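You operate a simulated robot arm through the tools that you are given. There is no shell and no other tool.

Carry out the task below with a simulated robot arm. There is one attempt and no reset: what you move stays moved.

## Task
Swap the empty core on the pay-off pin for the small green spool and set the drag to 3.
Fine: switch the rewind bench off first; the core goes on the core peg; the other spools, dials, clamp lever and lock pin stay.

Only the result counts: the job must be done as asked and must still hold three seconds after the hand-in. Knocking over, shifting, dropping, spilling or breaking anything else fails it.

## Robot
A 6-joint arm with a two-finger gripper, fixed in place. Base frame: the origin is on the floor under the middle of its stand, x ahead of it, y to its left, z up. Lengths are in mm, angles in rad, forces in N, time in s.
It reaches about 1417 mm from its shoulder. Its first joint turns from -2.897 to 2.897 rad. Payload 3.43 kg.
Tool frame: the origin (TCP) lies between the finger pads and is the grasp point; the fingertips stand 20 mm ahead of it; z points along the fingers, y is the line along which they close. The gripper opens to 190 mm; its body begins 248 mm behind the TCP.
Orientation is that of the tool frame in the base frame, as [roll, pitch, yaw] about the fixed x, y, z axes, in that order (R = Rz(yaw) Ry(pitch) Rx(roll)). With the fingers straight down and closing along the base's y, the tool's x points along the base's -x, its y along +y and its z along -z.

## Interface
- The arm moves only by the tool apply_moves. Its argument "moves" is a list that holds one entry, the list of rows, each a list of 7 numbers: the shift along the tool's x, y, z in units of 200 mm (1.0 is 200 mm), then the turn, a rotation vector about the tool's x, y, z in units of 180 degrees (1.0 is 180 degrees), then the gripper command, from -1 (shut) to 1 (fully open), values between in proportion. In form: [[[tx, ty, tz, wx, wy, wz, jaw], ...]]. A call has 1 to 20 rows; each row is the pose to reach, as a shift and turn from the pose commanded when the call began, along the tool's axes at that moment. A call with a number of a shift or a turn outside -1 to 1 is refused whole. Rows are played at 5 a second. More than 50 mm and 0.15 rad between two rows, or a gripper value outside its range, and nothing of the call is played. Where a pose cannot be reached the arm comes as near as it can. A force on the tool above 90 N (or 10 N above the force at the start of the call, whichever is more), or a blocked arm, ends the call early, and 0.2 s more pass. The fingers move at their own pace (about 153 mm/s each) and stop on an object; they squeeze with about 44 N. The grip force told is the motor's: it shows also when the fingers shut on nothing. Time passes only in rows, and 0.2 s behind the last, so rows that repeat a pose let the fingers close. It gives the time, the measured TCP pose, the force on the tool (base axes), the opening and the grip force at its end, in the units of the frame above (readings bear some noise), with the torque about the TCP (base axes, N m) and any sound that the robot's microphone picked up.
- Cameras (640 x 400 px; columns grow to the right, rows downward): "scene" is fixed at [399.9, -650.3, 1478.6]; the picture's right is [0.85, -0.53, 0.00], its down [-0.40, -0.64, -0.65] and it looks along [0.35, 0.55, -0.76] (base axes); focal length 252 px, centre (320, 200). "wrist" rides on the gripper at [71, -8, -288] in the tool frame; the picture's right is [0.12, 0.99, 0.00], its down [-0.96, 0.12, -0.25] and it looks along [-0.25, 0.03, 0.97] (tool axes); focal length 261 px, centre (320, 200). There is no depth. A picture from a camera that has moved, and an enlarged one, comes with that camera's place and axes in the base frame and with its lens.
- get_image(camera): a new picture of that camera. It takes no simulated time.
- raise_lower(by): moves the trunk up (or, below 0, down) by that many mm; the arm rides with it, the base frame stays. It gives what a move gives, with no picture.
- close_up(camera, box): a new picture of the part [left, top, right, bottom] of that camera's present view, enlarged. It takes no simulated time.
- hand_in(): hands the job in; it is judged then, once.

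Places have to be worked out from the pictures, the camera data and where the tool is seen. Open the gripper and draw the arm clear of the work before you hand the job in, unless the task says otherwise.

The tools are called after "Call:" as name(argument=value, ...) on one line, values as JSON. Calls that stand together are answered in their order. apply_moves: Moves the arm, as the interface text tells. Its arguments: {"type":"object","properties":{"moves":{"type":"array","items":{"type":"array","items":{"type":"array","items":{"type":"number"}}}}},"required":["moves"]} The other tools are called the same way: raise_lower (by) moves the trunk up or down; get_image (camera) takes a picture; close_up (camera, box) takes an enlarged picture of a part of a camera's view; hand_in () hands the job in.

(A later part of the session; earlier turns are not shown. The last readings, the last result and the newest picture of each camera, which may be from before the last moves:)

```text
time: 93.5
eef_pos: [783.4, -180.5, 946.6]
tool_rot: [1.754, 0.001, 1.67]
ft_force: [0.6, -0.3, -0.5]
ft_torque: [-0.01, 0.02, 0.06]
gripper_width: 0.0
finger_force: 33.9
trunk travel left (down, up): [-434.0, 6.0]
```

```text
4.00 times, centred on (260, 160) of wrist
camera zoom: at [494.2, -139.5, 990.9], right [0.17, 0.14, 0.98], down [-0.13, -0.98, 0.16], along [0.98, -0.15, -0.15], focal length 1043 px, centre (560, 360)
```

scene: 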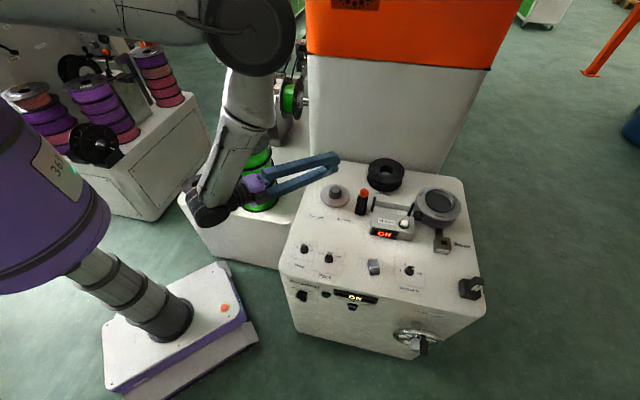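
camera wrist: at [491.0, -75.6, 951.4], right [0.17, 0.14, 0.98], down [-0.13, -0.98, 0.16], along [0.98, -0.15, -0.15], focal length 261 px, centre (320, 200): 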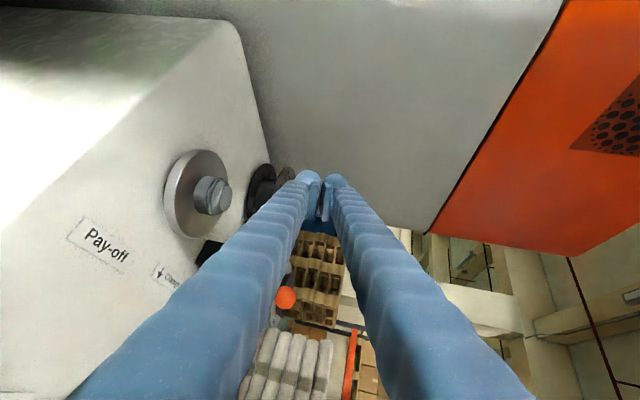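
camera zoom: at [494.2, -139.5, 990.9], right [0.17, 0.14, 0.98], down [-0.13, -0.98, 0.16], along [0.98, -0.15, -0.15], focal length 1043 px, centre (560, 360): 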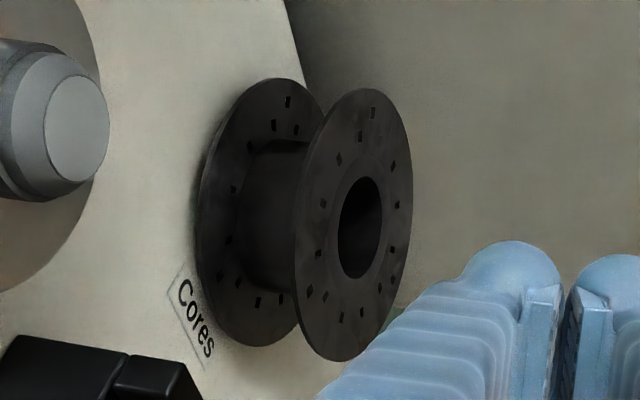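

From this side the core is level and seated (projection matches bottom z≈746, top ≈798). Now I turn the tool back to vertical and rise.

Call:
apply_moves(moves=[[[0, 0.05, -0.01, 0.04, 0, 0, -1], [0, 0.1, -0.02, 0.08, 0, 0, -1], [0, 0.15, -0.03, 0.12, 0, 0, -1], [0, 0.2, -0.04, 0.16, 0, 0, -1], [0, 0.25, -0.05, 0.2, 0, 0, -1], [0, 0.3, -0.055, 0.24, 0, 0, -1], [0, 0.35, -0.065, 0.28, 0, 0, -1], [0, 0.4, -0.075, 0.32, 0, 0, -1], [0, 0.45, -0.085, 0.36, 0, 0, -1], [0, 0.45, -0.085, 0.4, 0, 0, -1], [0, 0.45, -0.085, 0.44, 0, 0, -1], [0, 0.45, -0.085, 0.442, 0, 0, -1]]])

Call:
get_image(camera="wrist")

Call:
get_image(camera="scene")

```text
time: 96.3
eef_pos: [832.4, -55.5, 1076.0]
tool_rot: [2.941, -0.283, 1.711]
ft_force: [-0.1, -0.1, 1.5]
ft_torque: [-0.05, -0.19, -0.08]
gripper_width: 0.1
finger_force: 34.6
out of reach, approached as far as the arm can: row 8, 9, 10
trunk travel left (down, up): [-434.0, 6.0]
stopped in row 12: the arm was blocked; the commanded pose is now the measured one
```

```text
taken
camera wrist: at [769.2, -74.4, 1364.9], right [0.96, 0.19, 0.22], down [0.2, -0.98, -0.01], along [0.22, 0.06, -0.97], focal length 261 px, centre (320, 200)
```

wrist: 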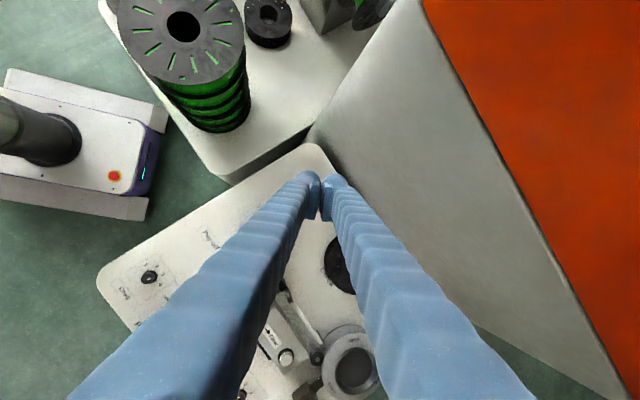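

```text
taken
```

scene: 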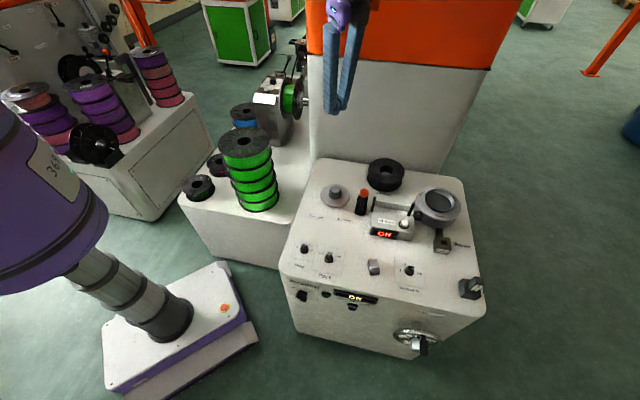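

The arm took an odd route and stopped "blocked", leaving the tool tilted ~20°. Nothing was touched by the gripper; I right the tool gently at this spot.

Call:
apply_moves(moves=[[[0, 0, 0, 0.0155, -0.0226, 0, -1], [0, 0, 0, 0.031, -0.0453, 0, -1], [0, 0, 0, 0.0465, -0.068, 0, -1], [0, 0, 0, 0.062, -0.0906, 0, -1], [0, 0, 0, 0.062, -0.0906, 0, -1]]])

Call:
get_image(camera="scene")

```text
time: 97.5
eef_pos: [837.5, -56.7, 1068.5]
tool_rot: [-3.135, -0.001, 1.683]
ft_force: [-0.2, 0.4, 0.1]
ft_torque: [0.09, -0.1, -0.02]
gripper_width: 0.0
finger_force: 34.9
trunk travel left (down, up): [-434.0, 6.0]
```

```text
taken
```

scene: 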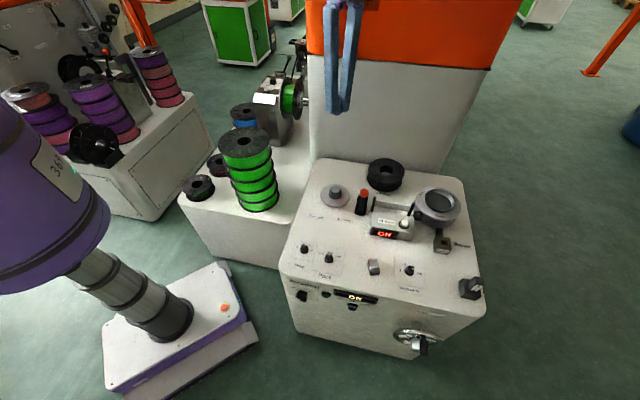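

Upright again at a good height. I now travel toward the left table in stages, staying at z≈1068.

Call:
apply_moves(moves=[[[0.13, -0.12, 0, 0, 0, 0, -1], [0.26, -0.24, 0, 0, 0, 0, -1], [0.4, -0.36, 0, 0, 0, 0, -1], [0.53, -0.48, 0, 0, 0, 0, -1], [0.66, -0.6, 0, 0, 0, 0, -1], [0.8, -0.72, 0, 0, 0, 0, -1], [0.8, -0.72, 0, 0, 0, 0, -1]]])

Call:
get_image(camera="wrist")

```text
time: 99.1
eef_pos: [674.8, 88.7, 1067.0]
tool_rot: [-3.133, -0.001, 1.683]
ft_force: [0.0, -0.3, -0.1]
ft_torque: [0.01, 0.05, 0.01]
gripper_width: 0.0
finger_force: 34.1
trunk travel left (down, up): [-434.0, 6.0]
```

```text
taken
camera wrist: at [661.4, 157.4, 1354.9], right [0.97, 0.23, -0.01], down [0.22, -0.94, 0.25], along [0.05, -0.24, -0.97], focal length 261 px, centre (320, 200)
```

wrist: 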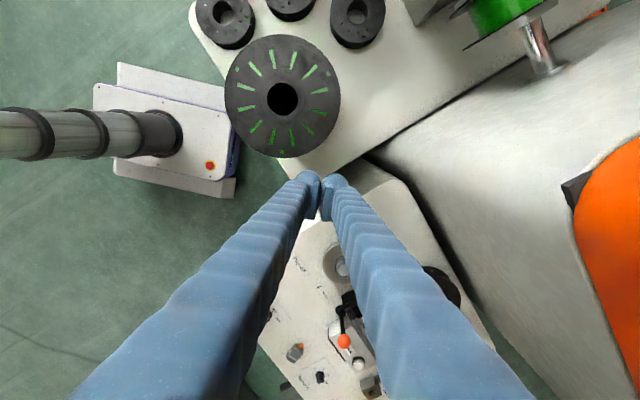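

The stack top (~z 900 at (587,198)) is well below the fingers. I continue.

Call:
apply_moves(moves=[[[0.13, -0.12, 0, 0, 0, 0, -1], [0.26, -0.24, 0, 0, 0, 0, -1], [0.4, -0.36, 0, 0, 0, 0, -1], [0.53, -0.48, 0, 0, 0, 0, -1], [0.66, -0.6, 0, 0, 0, 0, -1], [0.8, -0.72, 0, 0, 0, 0, -1], [0.8, -0.72, 0, 0, 0, 0, -1]]])

Call:
get_image(camera="wrist")

Call:
get_image(camera="scene")

```text
time: 100.7
eef_pos: [518.1, 232.2, 1071.5]
tool_rot: [-3.133, 0.001, 1.681]
ft_force: [0.1, 0.2, 0.4]
ft_torque: [-0.02, 0.06, -0.01]
gripper_width: 0.0
finger_force: 34.1
trunk travel left (down, up): [-434.0, 6.0]
```

```text
taken
camera wrist: at [504.6, 300.4, 1358.5], right [0.97, 0.23, -0.01], down [0.22, -0.94, 0.25], along [0.05, -0.24, -0.97], focal length 261 px, centre (320, 200)
```

wrist: 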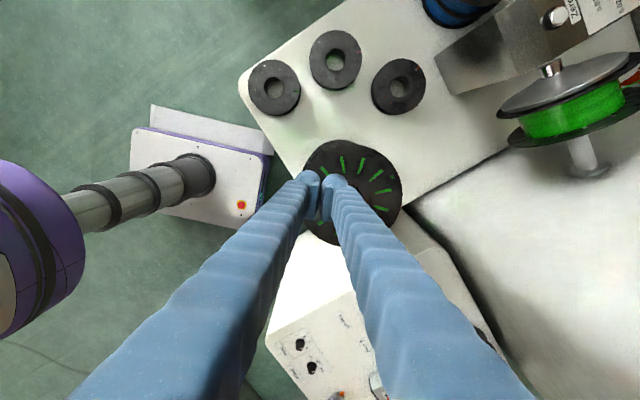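

```text
taken
```

scene: 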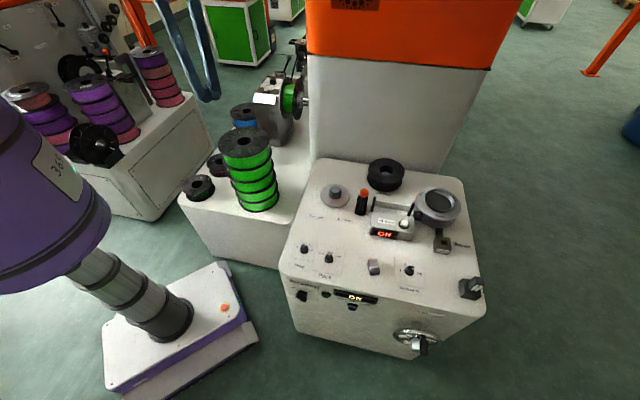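

The three small spools are at A≈(359,389) (green, matching the scene picture), B≈(500,488) (pink) and C≈(674,465). I move above A, turning the tool so the fingers close along y (clear of B), and open the gripper.

Call:
apply_moves(moves=[[[0.08, -0.064, 0, 0, 0, -0.042, -0.8], [0.16, -0.128, 0, 0, 0, -0.084, -0.4], [0.24, -0.192, 0, 0, 0, -0.126, 0], [0.32, -0.256, 0, 0, 0, -0.168, 0.4], [0.4, -0.32, 0, 0, 0, -0.21, 0.7], [0.48, -0.384, 0, 0, 0, -0.252, 0.9], [0.56, -0.448, 0, 0, 0, -0.294, 0.9], [0.64, -0.512, 0, 0, 0, -0.336, 0.9], [0.72, -0.576, 0, 0, 0, -0.378, 0.9], [0.8, -0.64, 0, 0, 0, -0.42, 0.9], [0.868, -0.704, 0, 0, 0, -0.462, 0.9], [0.868, -0.704, 0, 0, 0, -0.465, 0.9]]])

Call:
get_image(camera="wrist")

Call:
get_image(camera="scene")

```text
time: 103.3
eef_pos: [358.3, 387.1, 1070.5]
tool_rot: [-3.141, -0.007, -3.137]
ft_force: [-0.2, -0.9, -0.2]
ft_torque: [-0.02, 0.0, 0.01]
gripper_width: 180.6
finger_force: 0.1
trunk travel left (down, up): [-434.0, 6.0]
```

```text
taken
camera wrist: at [290.7, 378.4, 1360.3], right [-0.12, 0.99, 0.0], down [0.96, 0.12, 0.24], along [0.24, 0.03, -0.97], focal length 261 px, centre (320, 200)
```

wrist: 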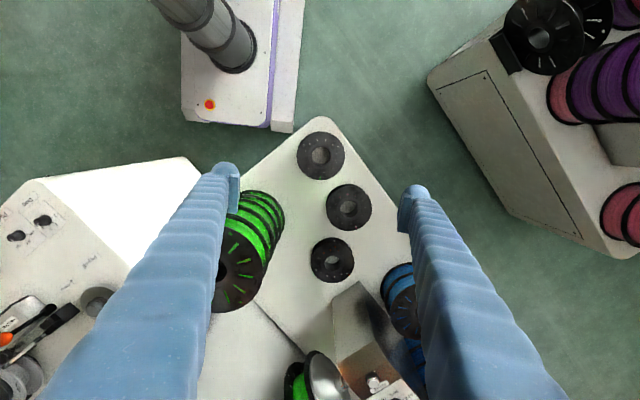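

```text
taken
```

scene: 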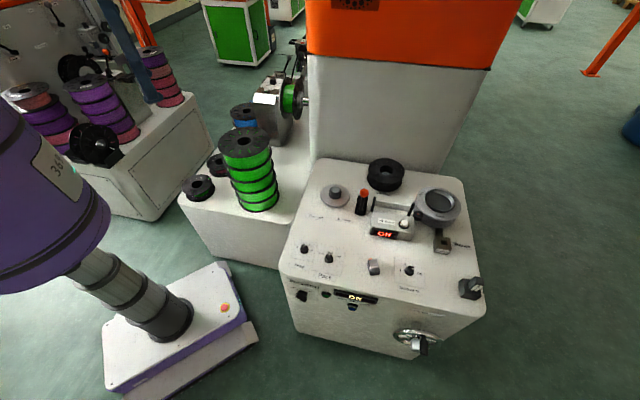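

I zoom on the small spools to verify colour and position.

Call:
close_up(camera="wrist", box=[280, 110, 380, 290])

Call:
close_up(camera="scene", box=[175, 140, 245, 220])

```text
2.22 times, centred on (330, 200) of wrist
camera zoom: at [290.7, 378.4, 1360.3], right [-0.12, 0.99, 0.0], down [0.96, 0.12, 0.24], along [0.24, 0.03, -0.97], focal length 579 px, centre (298, 200)
```

zoom: 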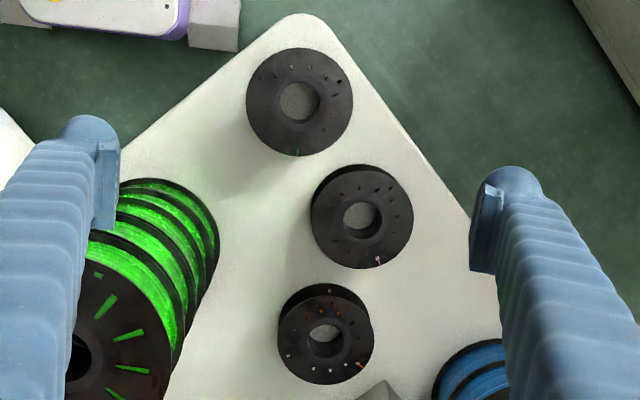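

```text
5.00 times, centred on (210, 180) of scene
camera zoom: at [399.9, -650.3, 1478.6], right [0.85, -0.53, 0.0], down [-0.4, -0.64, -0.65], along [0.35, 0.55, -0.76], focal length 1261 px, centre (870, 300)
```

zoom: 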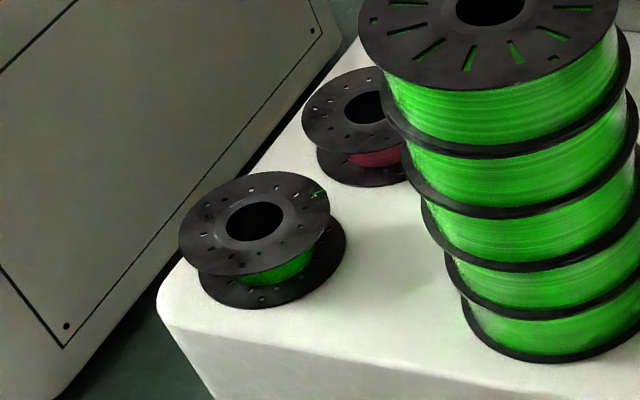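

A is the green one (green tail end and winding), centre ≈(348,387), top z≈602, bottom ≈550. This time I'll grip it by the top flange at pad height. I lower the trunk 300 mm first.

Call:
raise_lower(by=-300)

Call:
apply_moves(moves=[[[0.05, 0, 0, 0, -0.0022, 0, 0.9], [0.05, 0, 0.1, 0, -0.0022, 0, 0.9], [0.05, 0, 0.2, 0, -0.0022, 0, 0.9], [0.05, 0, 0.25, 0, -0.0022, 0, 0.9], [0.05, 0, 0.25, 0, -0.0022, 0, 0.9]]])

Call:
get_image(camera="wrist")

Call:
get_image(camera="scene")

```text
time: 106.3
eef_pos: [357.6, 388.5, 771.4]
tool_rot: [-3.139, -0.007, -3.139]
ft_force: [-0.3, 0.2, -0.8]
ft_torque: [0.03, 0.0, 0.0]
gripper_width: 180.6
finger_force: 0.0
trunk travel left (down, up): [-134.0, 306.0]
```

```text
time: 107.5
eef_pos: [347.9, 385.8, 721.5]
tool_rot: [-3.141, 0.001, -3.139]
ft_force: [-0.7, -0.1, 0.3]
ft_torque: [-0.05, 0.03, -0.03]
gripper_width: 180.5
finger_force: 0.0
trunk travel left (down, up): [-134.0, 306.0]
```

```text
taken
camera wrist: at [278.3, 378.7, 1010.3], right [-0.12, 0.99, 0.0], down [0.96, 0.12, 0.25], along [0.25, 0.03, -0.97], focal length 261 px, centre (320, 200)
```

wrist: 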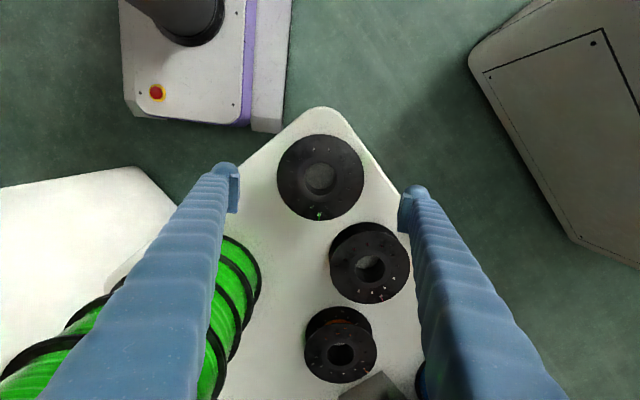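

```text
taken
```

scene: 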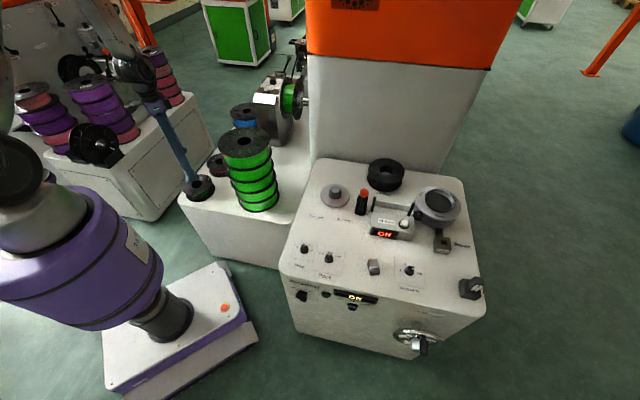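

I zoom to refine centring over the green spool.

Call:
close_up(camera="wrist", box=[260, 120, 380, 230])

Call:
close_up(camera="scene", box=[160, 130, 250, 220])

```text
3.64 times, centred on (320, 175) of wrist
camera zoom: at [278.3, 378.7, 1010.3], right [-0.12, 0.99, 0.0], down [0.96, 0.12, 0.25], along [0.25, 0.03, -0.97], focal length 948 px, centre (320, 291)
```

zoom: 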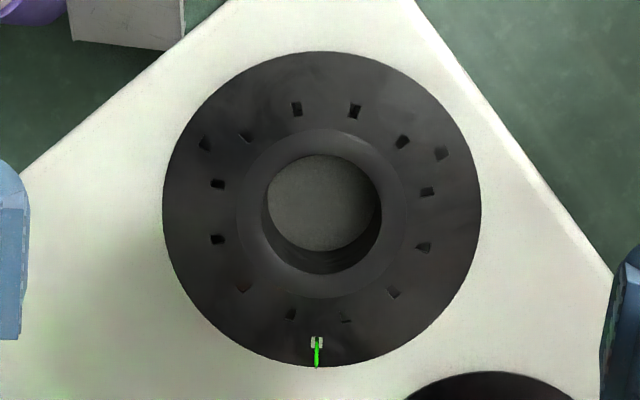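

```text
4.44 times, centred on (205, 175) of scene
camera zoom: at [399.9, -650.3, 1478.6], right [0.85, -0.53, 0.0], down [-0.4, -0.64, -0.65], along [0.35, 0.55, -0.76], focal length 1121 px, centre (831, 311)
```

zoom: 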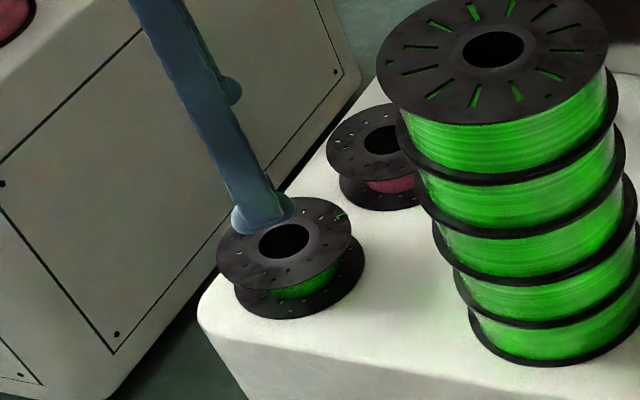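

Centre is ~3.5 mm toward tool +x. I correct and descend to TCP z≈595 so the pads meet the top flange.

Call:
apply_moves(moves=[[[0.0175, 0.004, 0.12, 0, 0, 0, 0.9], [0.0175, 0.004, 0.25, 0, 0, 0, 0.9], [0.0175, 0.004, 0.38, 0, 0, 0, 0.9], [0.0175, 0.004, 0.5, 0, 0, 0, 0.9], [0.0175, 0.004, 0.58, 0, 0, 0, 0.9], [0.0175, 0.004, 0.63, 0, 0, 0, 0.9], [0.0175, 0.004, 0.63, 0, 0, 0, 0.9]]])

Call:
get_image(camera="wrist")

Call:
close_up(camera="scene", box=[160, 140, 240, 220])

```text
time: 109.1
eef_pos: [344.4, 390.0, 596.1]
tool_rot: [-3.139, 0.0, -3.139]
ft_force: [0.0, -0.2, -0.4]
ft_torque: [0.0, 0.0, 0.01]
gripper_width: 180.5
finger_force: 0.1
trunk travel left (down, up): [-134.0, 306.0]
```

```text
taken
camera wrist: at [274.0, 381.0, 883.2], right [-0.12, 0.99, 0.0], down [0.96, 0.12, 0.25], along [0.25, 0.03, -0.97], focal length 261 px, centre (320, 200)
```

wrist: 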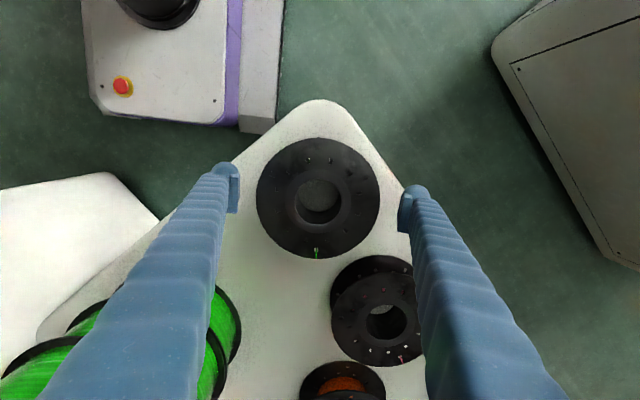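

```text
5.00 times, centred on (200, 180) of scene
camera zoom: at [399.9, -650.3, 1478.6], right [0.85, -0.53, 0.0], down [-0.4, -0.64, -0.65], along [0.35, 0.55, -0.76], focal length 1261 px, centre (920, 300)
```

zoom: 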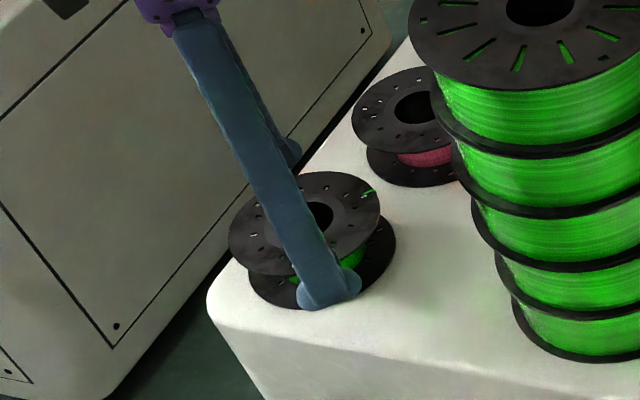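

The flange is level with the pads. I recentre by 2 mm and close.

Call:
apply_moves(moves=[[[0, -0.009, 0.005, 0, 0, 0, 0.75], [0, -0.009, 0.005, 0, 0, 0, 0.6], [0, -0.009, 0.005, 0, 0, 0, 0.52], [0, -0.009, 0.005, 0, 0, 0, 0.45], [0, -0.009, 0.005, 0, 0, 0, 0.2], [0, -0.009, 0.005, 0, 0, 0, 0.2], [0, -0.009, 0.005, 0, 0, 0, 0.2]]])

Call:
get_image(camera="wrist")

Call:
close_up(camera="scene", box=[160, 140, 240, 220])

```text
time: 110.7
eef_pos: [343.1, 387.0, 594.4]
tool_rot: [-3.141, 0.0, -3.139]
ft_force: [0.5, 1.0, 3.4]
ft_torque: [-0.07, 0.02, -0.05]
gripper_width: 138.8
finger_force: 43.8
trunk travel left (down, up): [-134.0, 306.0]
```

```text
taken
camera wrist: at [273.8, 378.0, 882.7], right [-0.12, 0.99, 0.0], down [0.96, 0.12, 0.25], along [0.25, 0.03, -0.97], focal length 261 px, centre (320, 200)
```

wrist: 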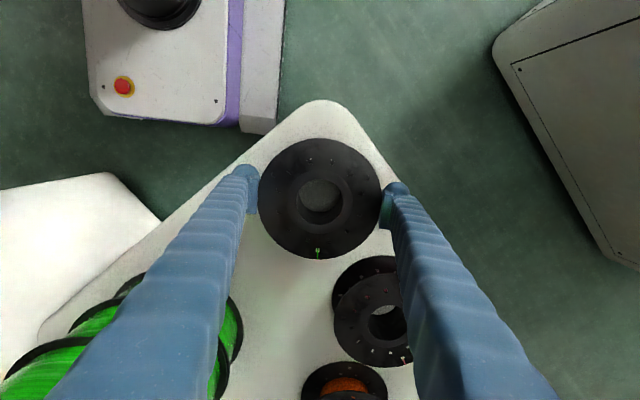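

```text
5.00 times, centred on (200, 180) of scene
camera zoom: at [399.9, -650.3, 1478.6], right [0.85, -0.53, 0.0], down [-0.4, -0.64, -0.65], along [0.35, 0.55, -0.76], focal length 1261 px, centre (920, 300)
```

zoom: 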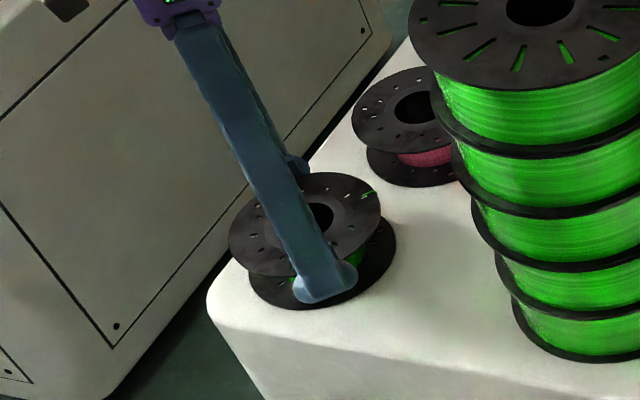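

A solid grip at 138.8 mm on the top flange. I lift 16 mm first and check.

Call:
apply_moves(moves=[[[0, 0, -0.02, 0, 0, 0, 0.2], [0, 0, -0.04, 0, 0, 0, 0.2], [0, 0, -0.06, 0, 0, 0, 0.2], [0, 0, -0.08, 0, 0, 0, 0.2], [0, 0, -0.08, 0, 0, 0, 0.2]]])

Call:
close_up(camera="scene", box=[160, 140, 240, 220])

Call:
close_up(camera="wrist", box=[230, 120, 410, 280])

```text
time: 111.9
eef_pos: [344.6, 385.4, 612.1]
tool_rot: [-3.139, 0.001, -3.14]
ft_force: [-0.1, -0.2, -2.3]
ft_torque: [0.03, 0.0, 0.01]
gripper_width: 138.8
finger_force: 43.7
trunk travel left (down, up): [-134.0, 306.0]
```

```text
5.00 times, centred on (200, 180) of scene
camera zoom: at [399.9, -650.3, 1478.6], right [0.85, -0.53, 0.0], down [-0.4, -0.64, -0.65], along [0.35, 0.55, -0.76], focal length 1261 px, centre (920, 300)
```

zoom: 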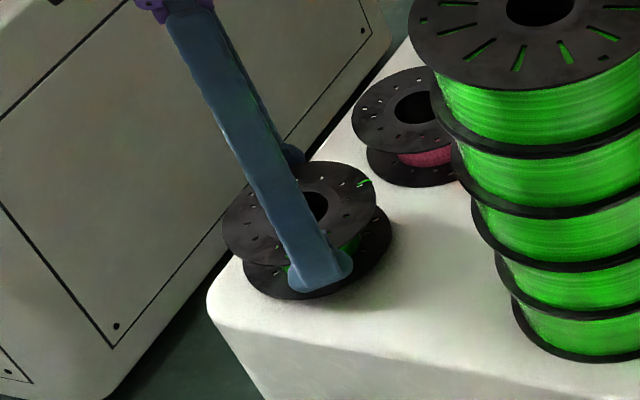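

```text
2.50 times, centred on (320, 200) of wrist
camera zoom: at [274.2, 377.3, 898.6], right [-0.12, 0.99, 0.0], down [0.96, 0.12, 0.25], along [0.25, 0.03, -0.97], focal length 652 px, centre (320, 200)
```

zoom: 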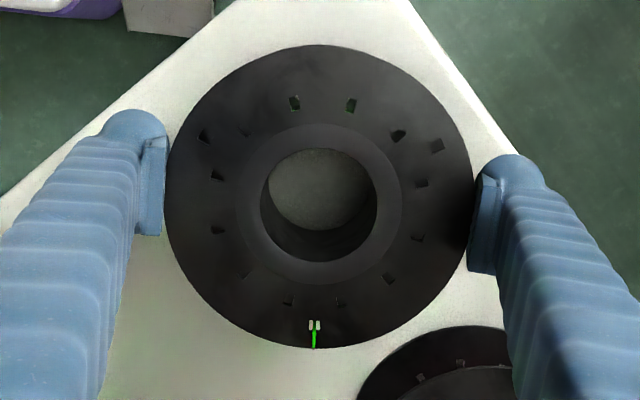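

The spool is held level (2.3 N). I raise the trunk 300 mm to carry it up clear of the stack.

Call:
raise_lower(by=300)

Call:
apply_moves(moves=[[[0, 0, -0.1, 0, 0, 0, 0.2], [0, 0, -0.25, 0, 0, 0, 0.2], [0, 0, -0.4, 0, 0, 0, 0.2], [0, 0, -0.55, 0, 0, 0, 0.2], [0, 0, -0.65, 0, 0, 0, 0.2], [0, 0, -0.65, 0, 0, 0, 0.2]]])

Call:
get_image(camera="wrist")

Call:
get_image(camera="scene")

```text
time: 114.9
eef_pos: [344.6, 386.4, 909.7]
tool_rot: [-3.139, 0.0, -3.14]
ft_force: [-0.2, 0.1, -1.3]
ft_torque: [0.03, 0.02, 0.0]
gripper_width: 138.7
finger_force: 44.3
trunk travel left (down, up): [-434.0, 6.0]
```

```text
time: 116.3
eef_pos: [344.2, 386.9, 1038.8]
tool_rot: [-3.139, -0.003, -3.14]
ft_force: [0.5, 0.6, -2.6]
ft_torque: [0.0, 0.05, 0.01]
gripper_width: 138.7
finger_force: 44.2
trunk travel left (down, up): [-434.0, 6.0]
```

```text
taken
camera wrist: at [274.2, 377.7, 1326.9], right [-0.12, 0.99, 0.0], down [0.96, 0.12, 0.25], along [0.24, 0.03, -0.97], focal length 261 px, centre (320, 200)
```

wrist: 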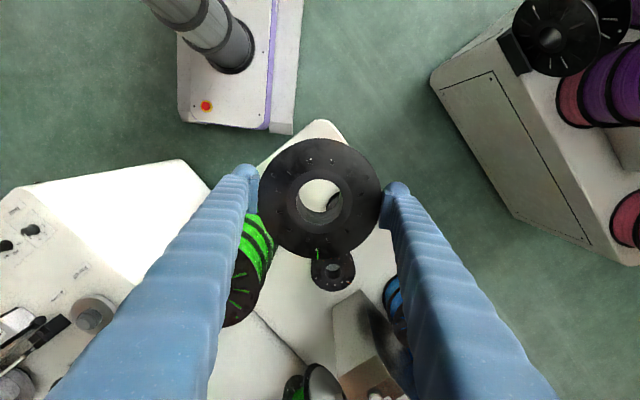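

```text
taken
```

scene: 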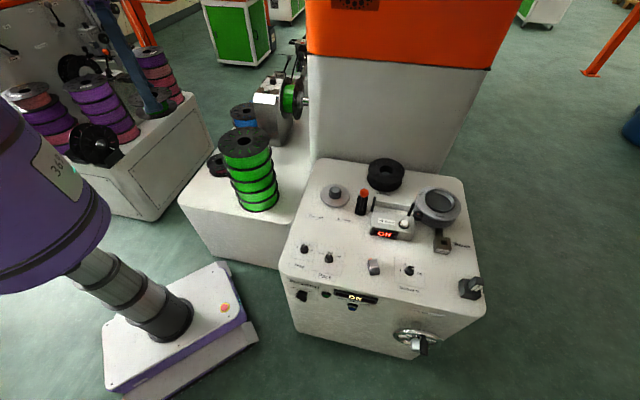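

Clear of everything below. I carry it toward the pay-off pin in stages, turning the tool back gradually.

Call:
apply_moves(moves=[[[-0.14, -0.125, 0, 0, 0, 0.04, 0.2], [-0.28, -0.25, 0, 0, 0, 0.08, 0.2], [-0.42, -0.375, 0, 0, 0, 0.12, 0.2], [-0.56, -0.5, 0, 0, 0, 0.16, 0.2], [-0.7, -0.625, 0, 0, 0, 0.2, 0.2], [-0.85, -0.75, 0, 0, 0, 0.24, 0.2], [-0.85, -0.75, 0, 0, 0, 0.24, 0.2]]])

Call:
get_image(camera="wrist")

```text
time: 117.9
eef_pos: [515.5, 235.9, 1039.3]
tool_rot: [-3.138, 0.001, 2.39]
ft_force: [0.2, -0.4, -1.6]
ft_torque: [-0.03, -0.01, -0.01]
gripper_width: 138.7
finger_force: 44.0
trunk travel left (down, up): [-434.0, 6.0]
```

```text
taken
camera wrist: at [457.2, 278.0, 1327.7], right [0.59, 0.81, 0.0], down [0.78, -0.57, 0.25], along [0.2, -0.15, -0.97], focal length 261 px, centre (320, 200)
```

wrist: 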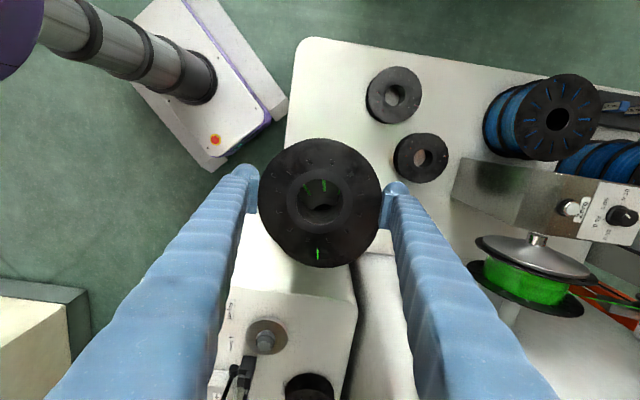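

Continuing over and past the stack.

Call:
apply_moves(moves=[[[-0.16, -0.016, 0, 0, 0, 0.037, 0.2], [-0.32, -0.032, 0, 0, 0, 0.075, 0.2], [-0.48, -0.048, 0, 0, 0, 0.112, 0.2], [-0.64, -0.064, 0, 0, 0, 0.15, 0.2], [-0.8, -0.08, 0, 0, 0, 0.187, 0.2], [-0.96, -0.097, 0, 0, 0, 0.225, 0.2], [-0.96, -0.097, 0, 0, 0, 0.225, 0.2]]])

Call:
get_image(camera="wrist")

```text
time: 119.5
eef_pos: [640.8, 92.2, 1040.0]
tool_rot: [-3.142, 0.003, 1.682]
ft_force: [-0.1, -0.1, -1.3]
ft_torque: [0.01, -0.03, -0.01]
gripper_width: 138.4
finger_force: 44.2
trunk travel left (down, up): [-434.0, 6.0]
```

```text
taken
camera wrist: at [625.7, 160.2, 1328.7], right [0.97, 0.23, 0.0], down [0.22, -0.94, 0.25], along [0.06, -0.24, -0.97], focal length 261 px, centre (320, 200)
```

wrist: 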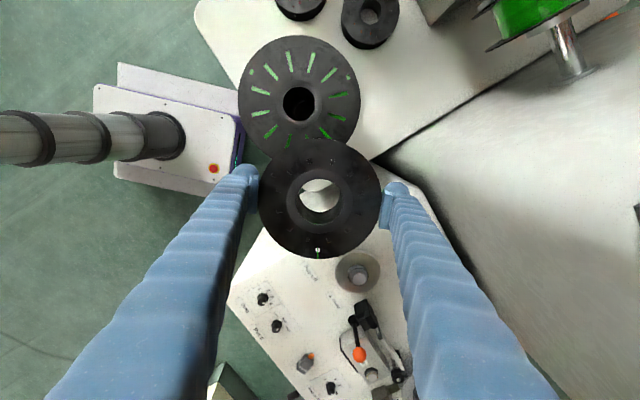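

Past the stack. Two more stages bring it above the pay-off pin (≈(788.7,-136.5)).

Call:
apply_moves(moves=[[[-0.18, 0.09, 0, 0, 0, 0, 0.2], [-0.36, 0.18, 0, 0, 0, 0, 0.2], [-0.54, 0.27, 0, 0, 0, 0, 0.2], [-0.72, 0.36, 0, 0, 0, 0, 0.2], [-0.9, 0.45, 0, 0, 0, 0, 0.2], [-0.9, 0.45, 0, 0, 0, 0, 0.2]]])

Call:
get_image(camera="wrist")

```text
time: 120.9
eef_pos: [753.0, -81.3, 1041.3]
tool_rot: [-3.14, 0.001, 1.682]
ft_force: [0.4, 0.1, -1.3]
ft_torque: [0.04, -0.04, -0.01]
gripper_width: 138.4
finger_force: 43.8
trunk travel left (down, up): [-434.0, 6.0]
```

```text
taken
camera wrist: at [738.4, -11.9, 1330.0], right [0.97, 0.23, 0.0], down [0.22, -0.94, 0.25], along [0.06, -0.24, -0.97], focal length 261 px, centre (320, 200)
```

wrist: 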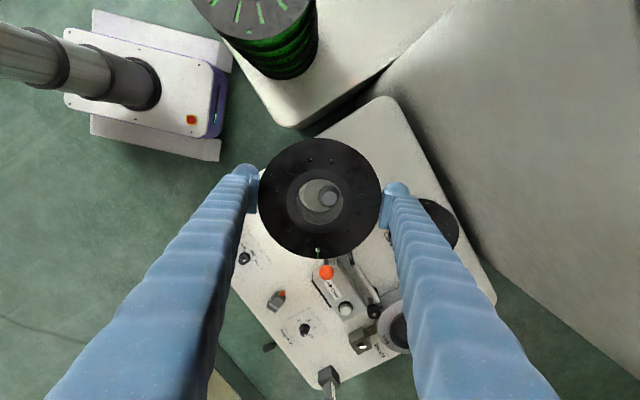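

The pin already shows through the bore. I centre over it at this height.

Call:
apply_moves(moves=[[[-0.15, 0.075, 0, 0, 0, 0, 0.2], [-0.294, 0.147, 0, 0, 0, 0, 0.2], [-0.294, 0.147, 0.15, 0, 0, 0, 0.2], [-0.294, 0.147, 0.3, 0, 0, 0, 0.2], [-0.294, 0.147, 0.45, 0, 0, 0, 0.2], [-0.294, 0.147, 0.6, 0, 0, 0, 0.2], [-0.294, 0.147, 0.6, 0, 0, 0, 0.2]]])

Call:
get_image(camera="wrist")

Call:
close_up(camera="wrist", box=[280, 150, 360, 230])

Call:
close_up(camera="scene", box=[290, 110, 400, 220])

```text
time: 122.5
eef_pos: [787.9, -132.0, 919.3]
tool_rot: [-3.14, 0.0, 1.682]
ft_force: [0.8, -0.4, -2.1]
ft_torque: [0.0, 0.0, -0.02]
gripper_width: 138.2
finger_force: 44.1
trunk travel left (down, up): [-434.0, 6.0]
```

```text
taken
camera wrist: at [772.3, -63.5, 1207.4], right [0.97, 0.23, 0.0], down [0.22, -0.94, 0.25], along [0.06, -0.24, -0.97], focal length 261 px, centre (320, 200)
```

wrist: 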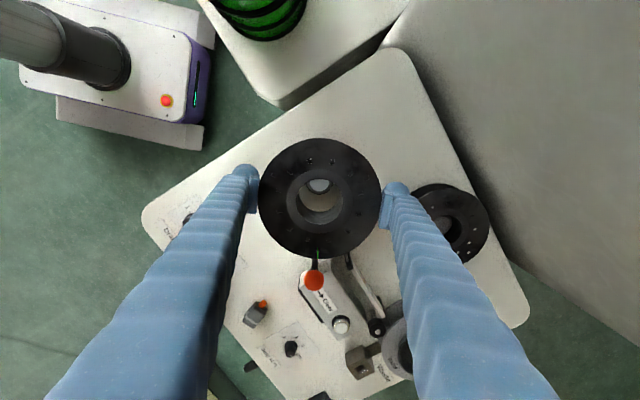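

```text
5.00 times, centred on (320, 190) of wrist
camera zoom: at [772.3, -63.5, 1207.4], right [0.97, 0.23, 0.0], down [0.22, -0.94, 0.25], along [0.06, -0.24, -0.97], focal length 1303 px, centre (320, 250)
```

zoom: 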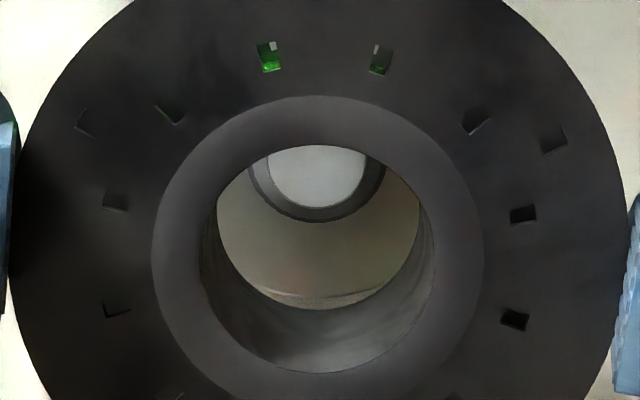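

```text
3.64 times, centred on (345, 165) of scene
camera zoom: at [399.9, -650.3, 1478.6], right [0.85, -0.53, 0.0], down [-0.4, -0.64, -0.65], along [0.35, 0.55, -0.76], focal length 917 px, centre (229, 327)
```

zoom: 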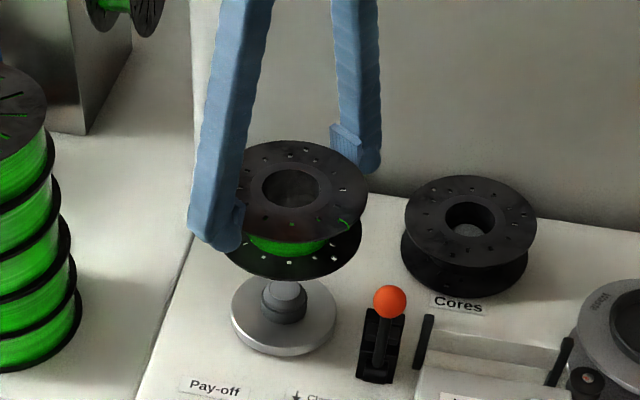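

Bore and pin agree within ~1 mm. I lower until the spool's underside is just above the pin top and re-check.

Call:
apply_moves(moves=[[[-0.0045, 0, 0.1, 0, 0, 0, 0.2], [-0.0045, 0, 0.2, 0, 0, 0, 0.2], [-0.0045, 0, 0.28, 0, 0, 0, 0.2], [-0.0045, 0, 0.325, 0, 0, 0, 0.2], [-0.0045, 0, 0.325, 0, 0, 0, 0.2]]])

Call:
close_up(camera="wrist", box=[280, 150, 360, 230])

Call:
close_up(camera="scene", box=[300, 140, 380, 220])

```text
time: 123.7
eef_pos: [787.9, -132.1, 854.4]
tool_rot: [-3.14, 0.001, 1.684]
ft_force: [0.3, -0.2, -1.6]
ft_torque: [0.01, 0.01, 0.0]
gripper_width: 138.2
finger_force: 44.3
trunk travel left (down, up): [-434.0, 6.0]
```

```text
5.00 times, centred on (320, 190) of wrist
camera zoom: at [771.2, -64.2, 1141.4], right [0.97, 0.23, 0.0], down [0.22, -0.94, 0.25], along [0.06, -0.24, -0.97], focal length 1303 px, centre (320, 250)
```

zoom: 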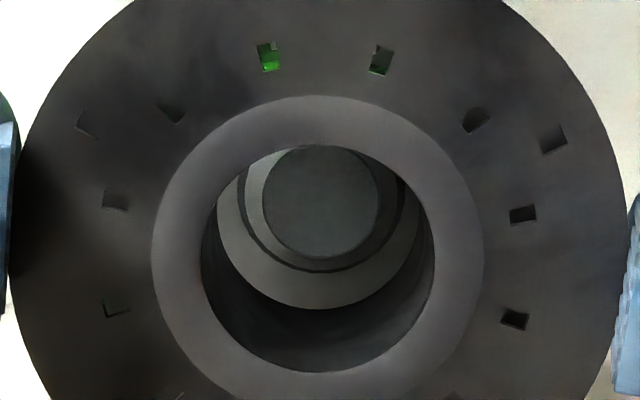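

```text
5.00 times, centred on (340, 180) of scene
camera zoom: at [399.9, -650.3, 1478.6], right [0.85, -0.53, 0.0], down [-0.4, -0.64, -0.65], along [0.35, 0.55, -0.76], focal length 1261 px, centre (220, 300)
```

zoom: 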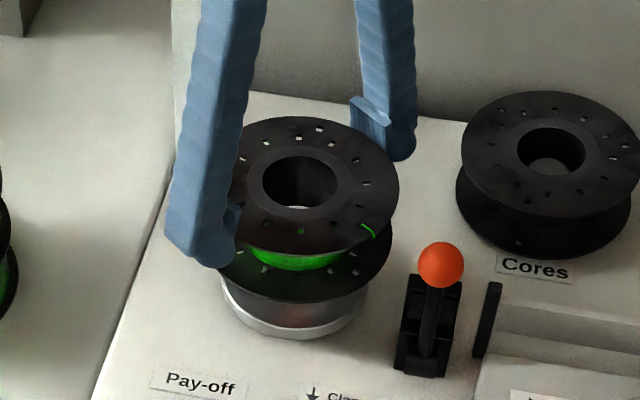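

Aligned within 1 mm (bore Ø54 vs pin Ø47). I lower slowly over the pin.

Call:
apply_moves(moves=[[[-0.002, 0.005, 0.03, 0, 0, 0, 0.2], [-0.002, 0.005, 0.06, 0, 0, 0, 0.2], [-0.002, 0.005, 0.09, 0, 0, 0, 0.2], [-0.002, 0.005, 0.12, 0, 0, 0, 0.2], [-0.002, 0.005, 0.15, 0, 0, 0, 0.2], [-0.002, 0.005, 0.175, 0, 0, 0, 0.2], [-0.002, 0.005, 0.175, 0, 0, 0, 0.2]]])

Call:
close_up(camera="wrist", box=[280, 150, 360, 230])

Call:
close_up(camera="scene", box=[300, 140, 380, 220])

```text
time: 125.3
eef_pos: [788.3, -133.9, 820.5]
tool_rot: [-3.139, -0.001, 1.683]
ft_force: [0.7, -0.2, -1.5]
ft_torque: [0.01, -0.04, 0.01]
gripper_width: 138.1
finger_force: 43.9
trunk travel left (down, up): [-434.0, 6.0]
```

```text
5.00 times, centred on (320, 190) of wrist
camera zoom: at [773.0, -65.4, 1108.1], right [0.97, 0.23, 0.0], down [0.22, -0.94, 0.25], along [0.06, -0.24, -0.97], focal length 1303 px, centre (320, 250)
```

zoom: 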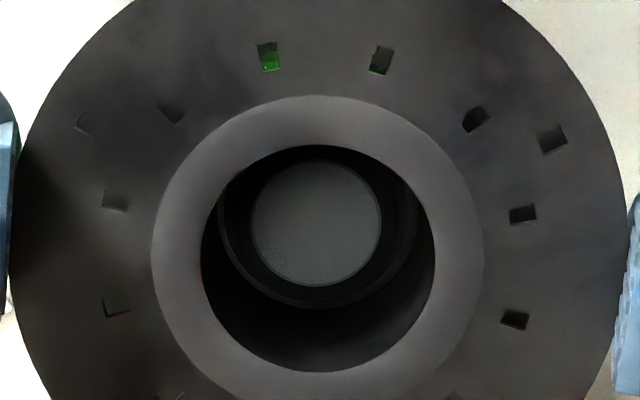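

```text
5.00 times, centred on (340, 180) of scene
camera zoom: at [399.9, -650.3, 1478.6], right [0.85, -0.53, 0.0], down [-0.4, -0.64, -0.65], along [0.35, 0.55, -0.76], focal length 1261 px, centre (220, 300)
```

zoom: 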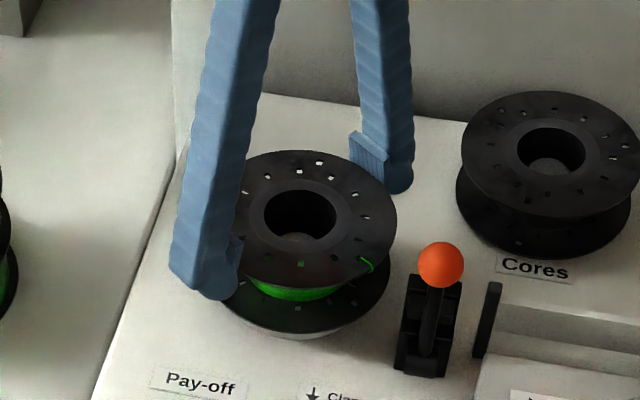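

The pin is well inside with no contact force. I go down in 2 mm steps to find the seat.

Call:
apply_moves(moves=[[[0, 0, 0.01, 0, 0, 0, 0.2], [0, 0, 0.02, 0, 0, 0, 0.2], [0, 0, 0.03, 0, 0, 0, 0.2], [0, 0, 0.03, 0, 0, 0, 0.2]]])

```text
time: 126.3
eef_pos: [787.7, -134.1, 813.5]
tool_rot: [-3.14, -0.001, 1.683]
ft_force: [-0.4, 0.4, -2.2]
ft_torque: [0.02, -0.04, -0.03]
gripper_width: 138.2
finger_force: 43.7
trunk travel left (down, up): [-434.0, 6.0]
```

No contact yet (TCP z 813.5). I continue in finer steps.

Call:
apply_moves(moves=[[[0, 0, 0.0075, 0, 0, 0, 0.2], [0, 0, 0.015, 0, 0, 0, 0.2], [0, 0, 0.0225, 0, 0, 0, 0.2], [0, 0, 0.0225, 0, 0, 0, 0.2]]])

Call:
close_up(camera="scene", box=[310, 150, 375, 215])

```text
time: 127.3
eef_pos: [787.9, -133.1, 811.6]
tool_rot: [3.14, 0.003, 1.682]
ft_force: [-1.7, -4.9, 21.0]
ft_torque: [-0.33, 0.06, 0.02]
gripper_width: 138.6
finger_force: 43.9
trunk travel left (down, up): [-434.0, 6.0]
```

```text
6.15 times, centred on (342, 182) of scene
camera zoom: at [399.9, -650.3, 1478.6], right [0.85, -0.53, 0.0], down [-0.4, -0.64, -0.65], along [0.35, 0.55, -0.76], focal length 1552 px, centre (182, 308)
```

zoom: 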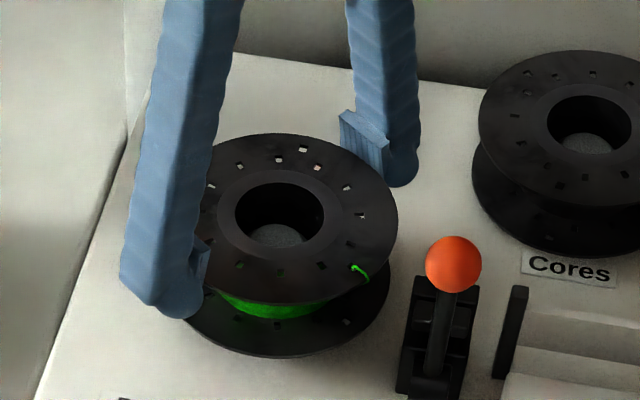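

Contact at TCP z≈812 – the spool is on the silver disc. I ease off 1 mm and open slowly.

Call:
apply_moves(moves=[[[0, 0, -0.006, 0, 0, 0, 0.2], [0, 0, -0.006, 0, 0, 0, 0.45], [0, 0, -0.006, 0, 0, 0, 0.47], [0, 0, -0.006, 0, 0, 0, 0.49], [0, 0, -0.006, 0, 0, 0, 0.52], [0, 0, -0.006, 0, 0, 0, 0.58], [0, 0, -0.006, 0, 0, 0, 0.68], [0, 0, -0.006, 0, 0, 0, 0.8], [0, 0, -0.006, 0, 0, 0, 0.85]]])

Call:
close_up(camera="wrist", box=[230, 120, 410, 280])

Call:
close_up(camera="scene", box=[310, 150, 375, 215])

```text
time: 129.3
eef_pos: [787.7, -135.6, 809.8]
tool_rot: [-3.139, 0.001, 1.683]
ft_force: [0.3, 0.3, -0.1]
ft_torque: [-0.01, -0.04, -0.02]
gripper_width: 175.6
finger_force: 0.0
trunk travel left (down, up): [-434.0, 6.0]
```

```text
2.50 times, centred on (320, 200) of wrist
camera zoom: at [772.4, -64.9, 1097.9], right [0.97, 0.23, 0.0], down [0.22, -0.94, 0.25], along [0.06, -0.24, -0.97], focal length 652 px, centre (320, 200)
```

zoom: 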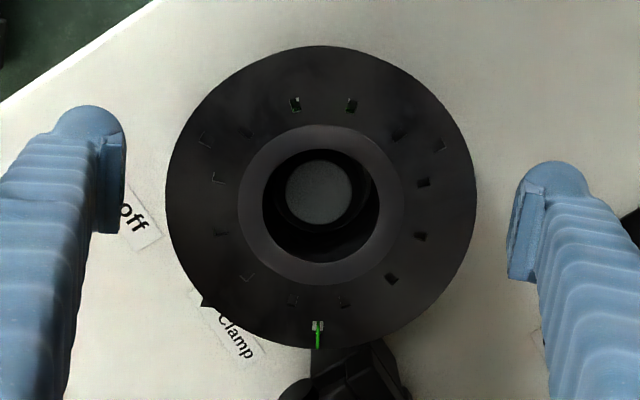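

```text
6.15 times, centred on (342, 182) of scene
camera zoom: at [399.9, -650.3, 1478.6], right [0.85, -0.53, 0.0], down [-0.4, -0.64, -0.65], along [0.35, 0.55, -0.76], focal length 1552 px, centre (182, 308)
```

zoom: 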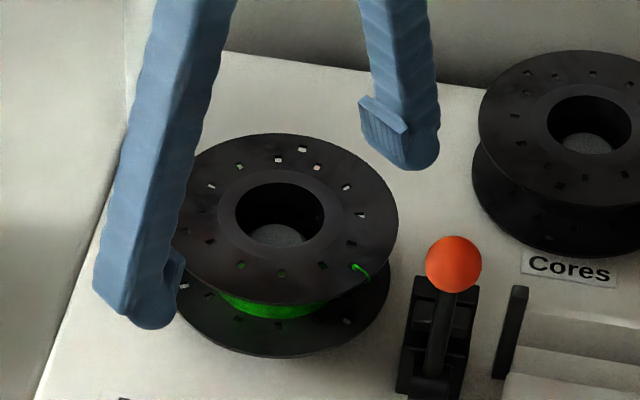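

The green spool sits flat on the pay-off pin. I rise straight up and then draw back.

Call:
apply_moves(moves=[[[0, 0, -0.1, 0, 0, 0, 0.85], [0, 0, -0.25, 0, 0, 0, 0.85], [0, 0, -0.45, 0, 0, 0, 0.85], [0, 0, -0.65, 0, 0, 0, 0.85], [0, 0, -0.85, 0, 0, 0, 0.85], [0, 0, -1.0, 0, 0, 0, 0.85], [0, 0, -1.0, 0, 0, 0, 0.85]]])

Call:
get_image(camera="wrist")

Call:
get_image(camera="scene")

Call:
close_up(camera="scene", box=[270, 150, 500, 360])

```text
time: 130.9
eef_pos: [788.5, -133.4, 1009.3]
tool_rot: [-3.141, -0.001, 1.683]
ft_force: [-0.5, -0.6, 0.3]
ft_torque: [-0.02, 0.01, -0.02]
gripper_width: 175.7
finger_force: 0.1
trunk travel left (down, up): [-434.0, 6.0]
```

```text
taken
camera wrist: at [773.7, -65.4, 1298.2], right [0.97, 0.23, 0.0], down [0.22, -0.94, 0.25], along [0.05, -0.24, -0.97], focal length 261 px, centre (320, 200)
```

wrist: 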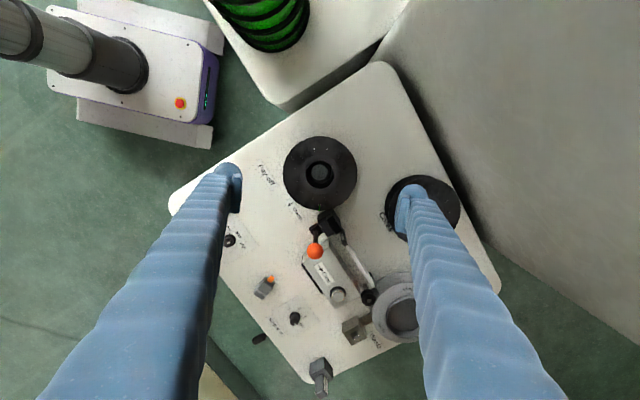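

```text
taken
```

scene: 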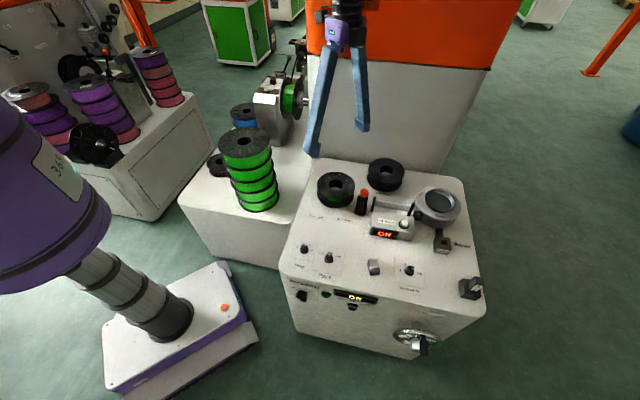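

```text
1.90 times, centred on (385, 255) of scene
camera zoom: at [399.9, -650.3, 1478.6], right [0.85, -0.53, 0.0], down [-0.4, -0.64, -0.65], along [0.35, 0.55, -0.76], focal length 480 px, centre (196, 95)
```

zoom: 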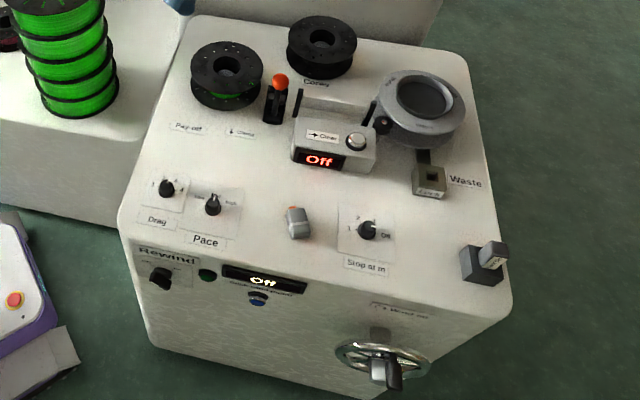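

Everything looks in order. I double-check the Drag dial, clamp lever, and compare how spool and core sit relative to their pins.

Call:
close_up(camera="wrist", box=[290, 150, 350, 200])

Call:
close_up(camera="scene", box=[290, 230, 345, 280])

Call:
close_up(camera="scene", box=[310, 145, 420, 225])

```text
8.00 times, centred on (320, 175) of wrist
camera zoom: at [773.7, -65.4, 1298.2], right [0.97, 0.23, 0.0], down [0.22, -0.94, 0.25], along [0.05, -0.24, -0.97], focal length 2085 px, centre (320, 400)
```

zoom: 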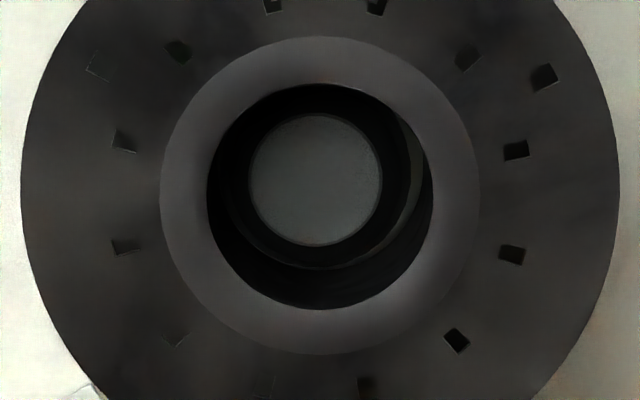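

```text
8.00 times, centred on (318, 255) of scene
camera zoom: at [399.9, -650.3, 1478.6], right [0.85, -0.53, 0.0], down [-0.4, -0.64, -0.65], along [0.35, 0.55, -0.76], focal length 2018 px, centre (340, -240)
```

zoom: 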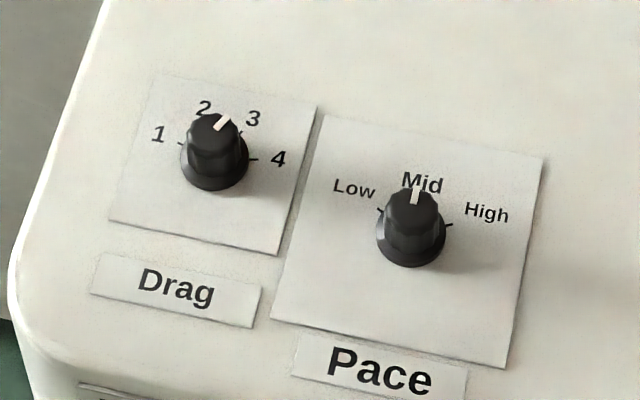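

```text
5.00 times, centred on (365, 185) of scene
camera zoom: at [399.9, -650.3, 1478.6], right [0.85, -0.53, 0.0], down [-0.4, -0.64, -0.65], along [0.35, 0.55, -0.76], focal length 1261 px, centre (95, 275)
```

zoom: 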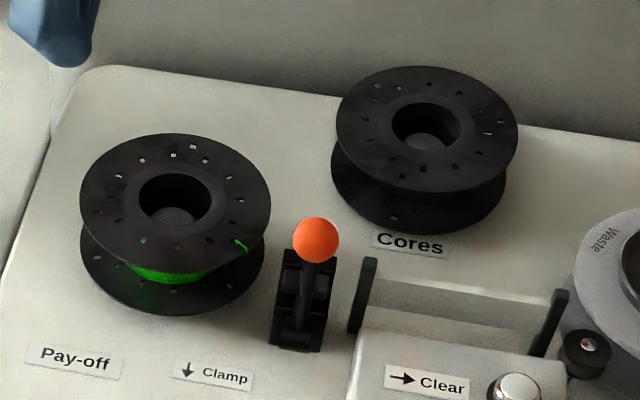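

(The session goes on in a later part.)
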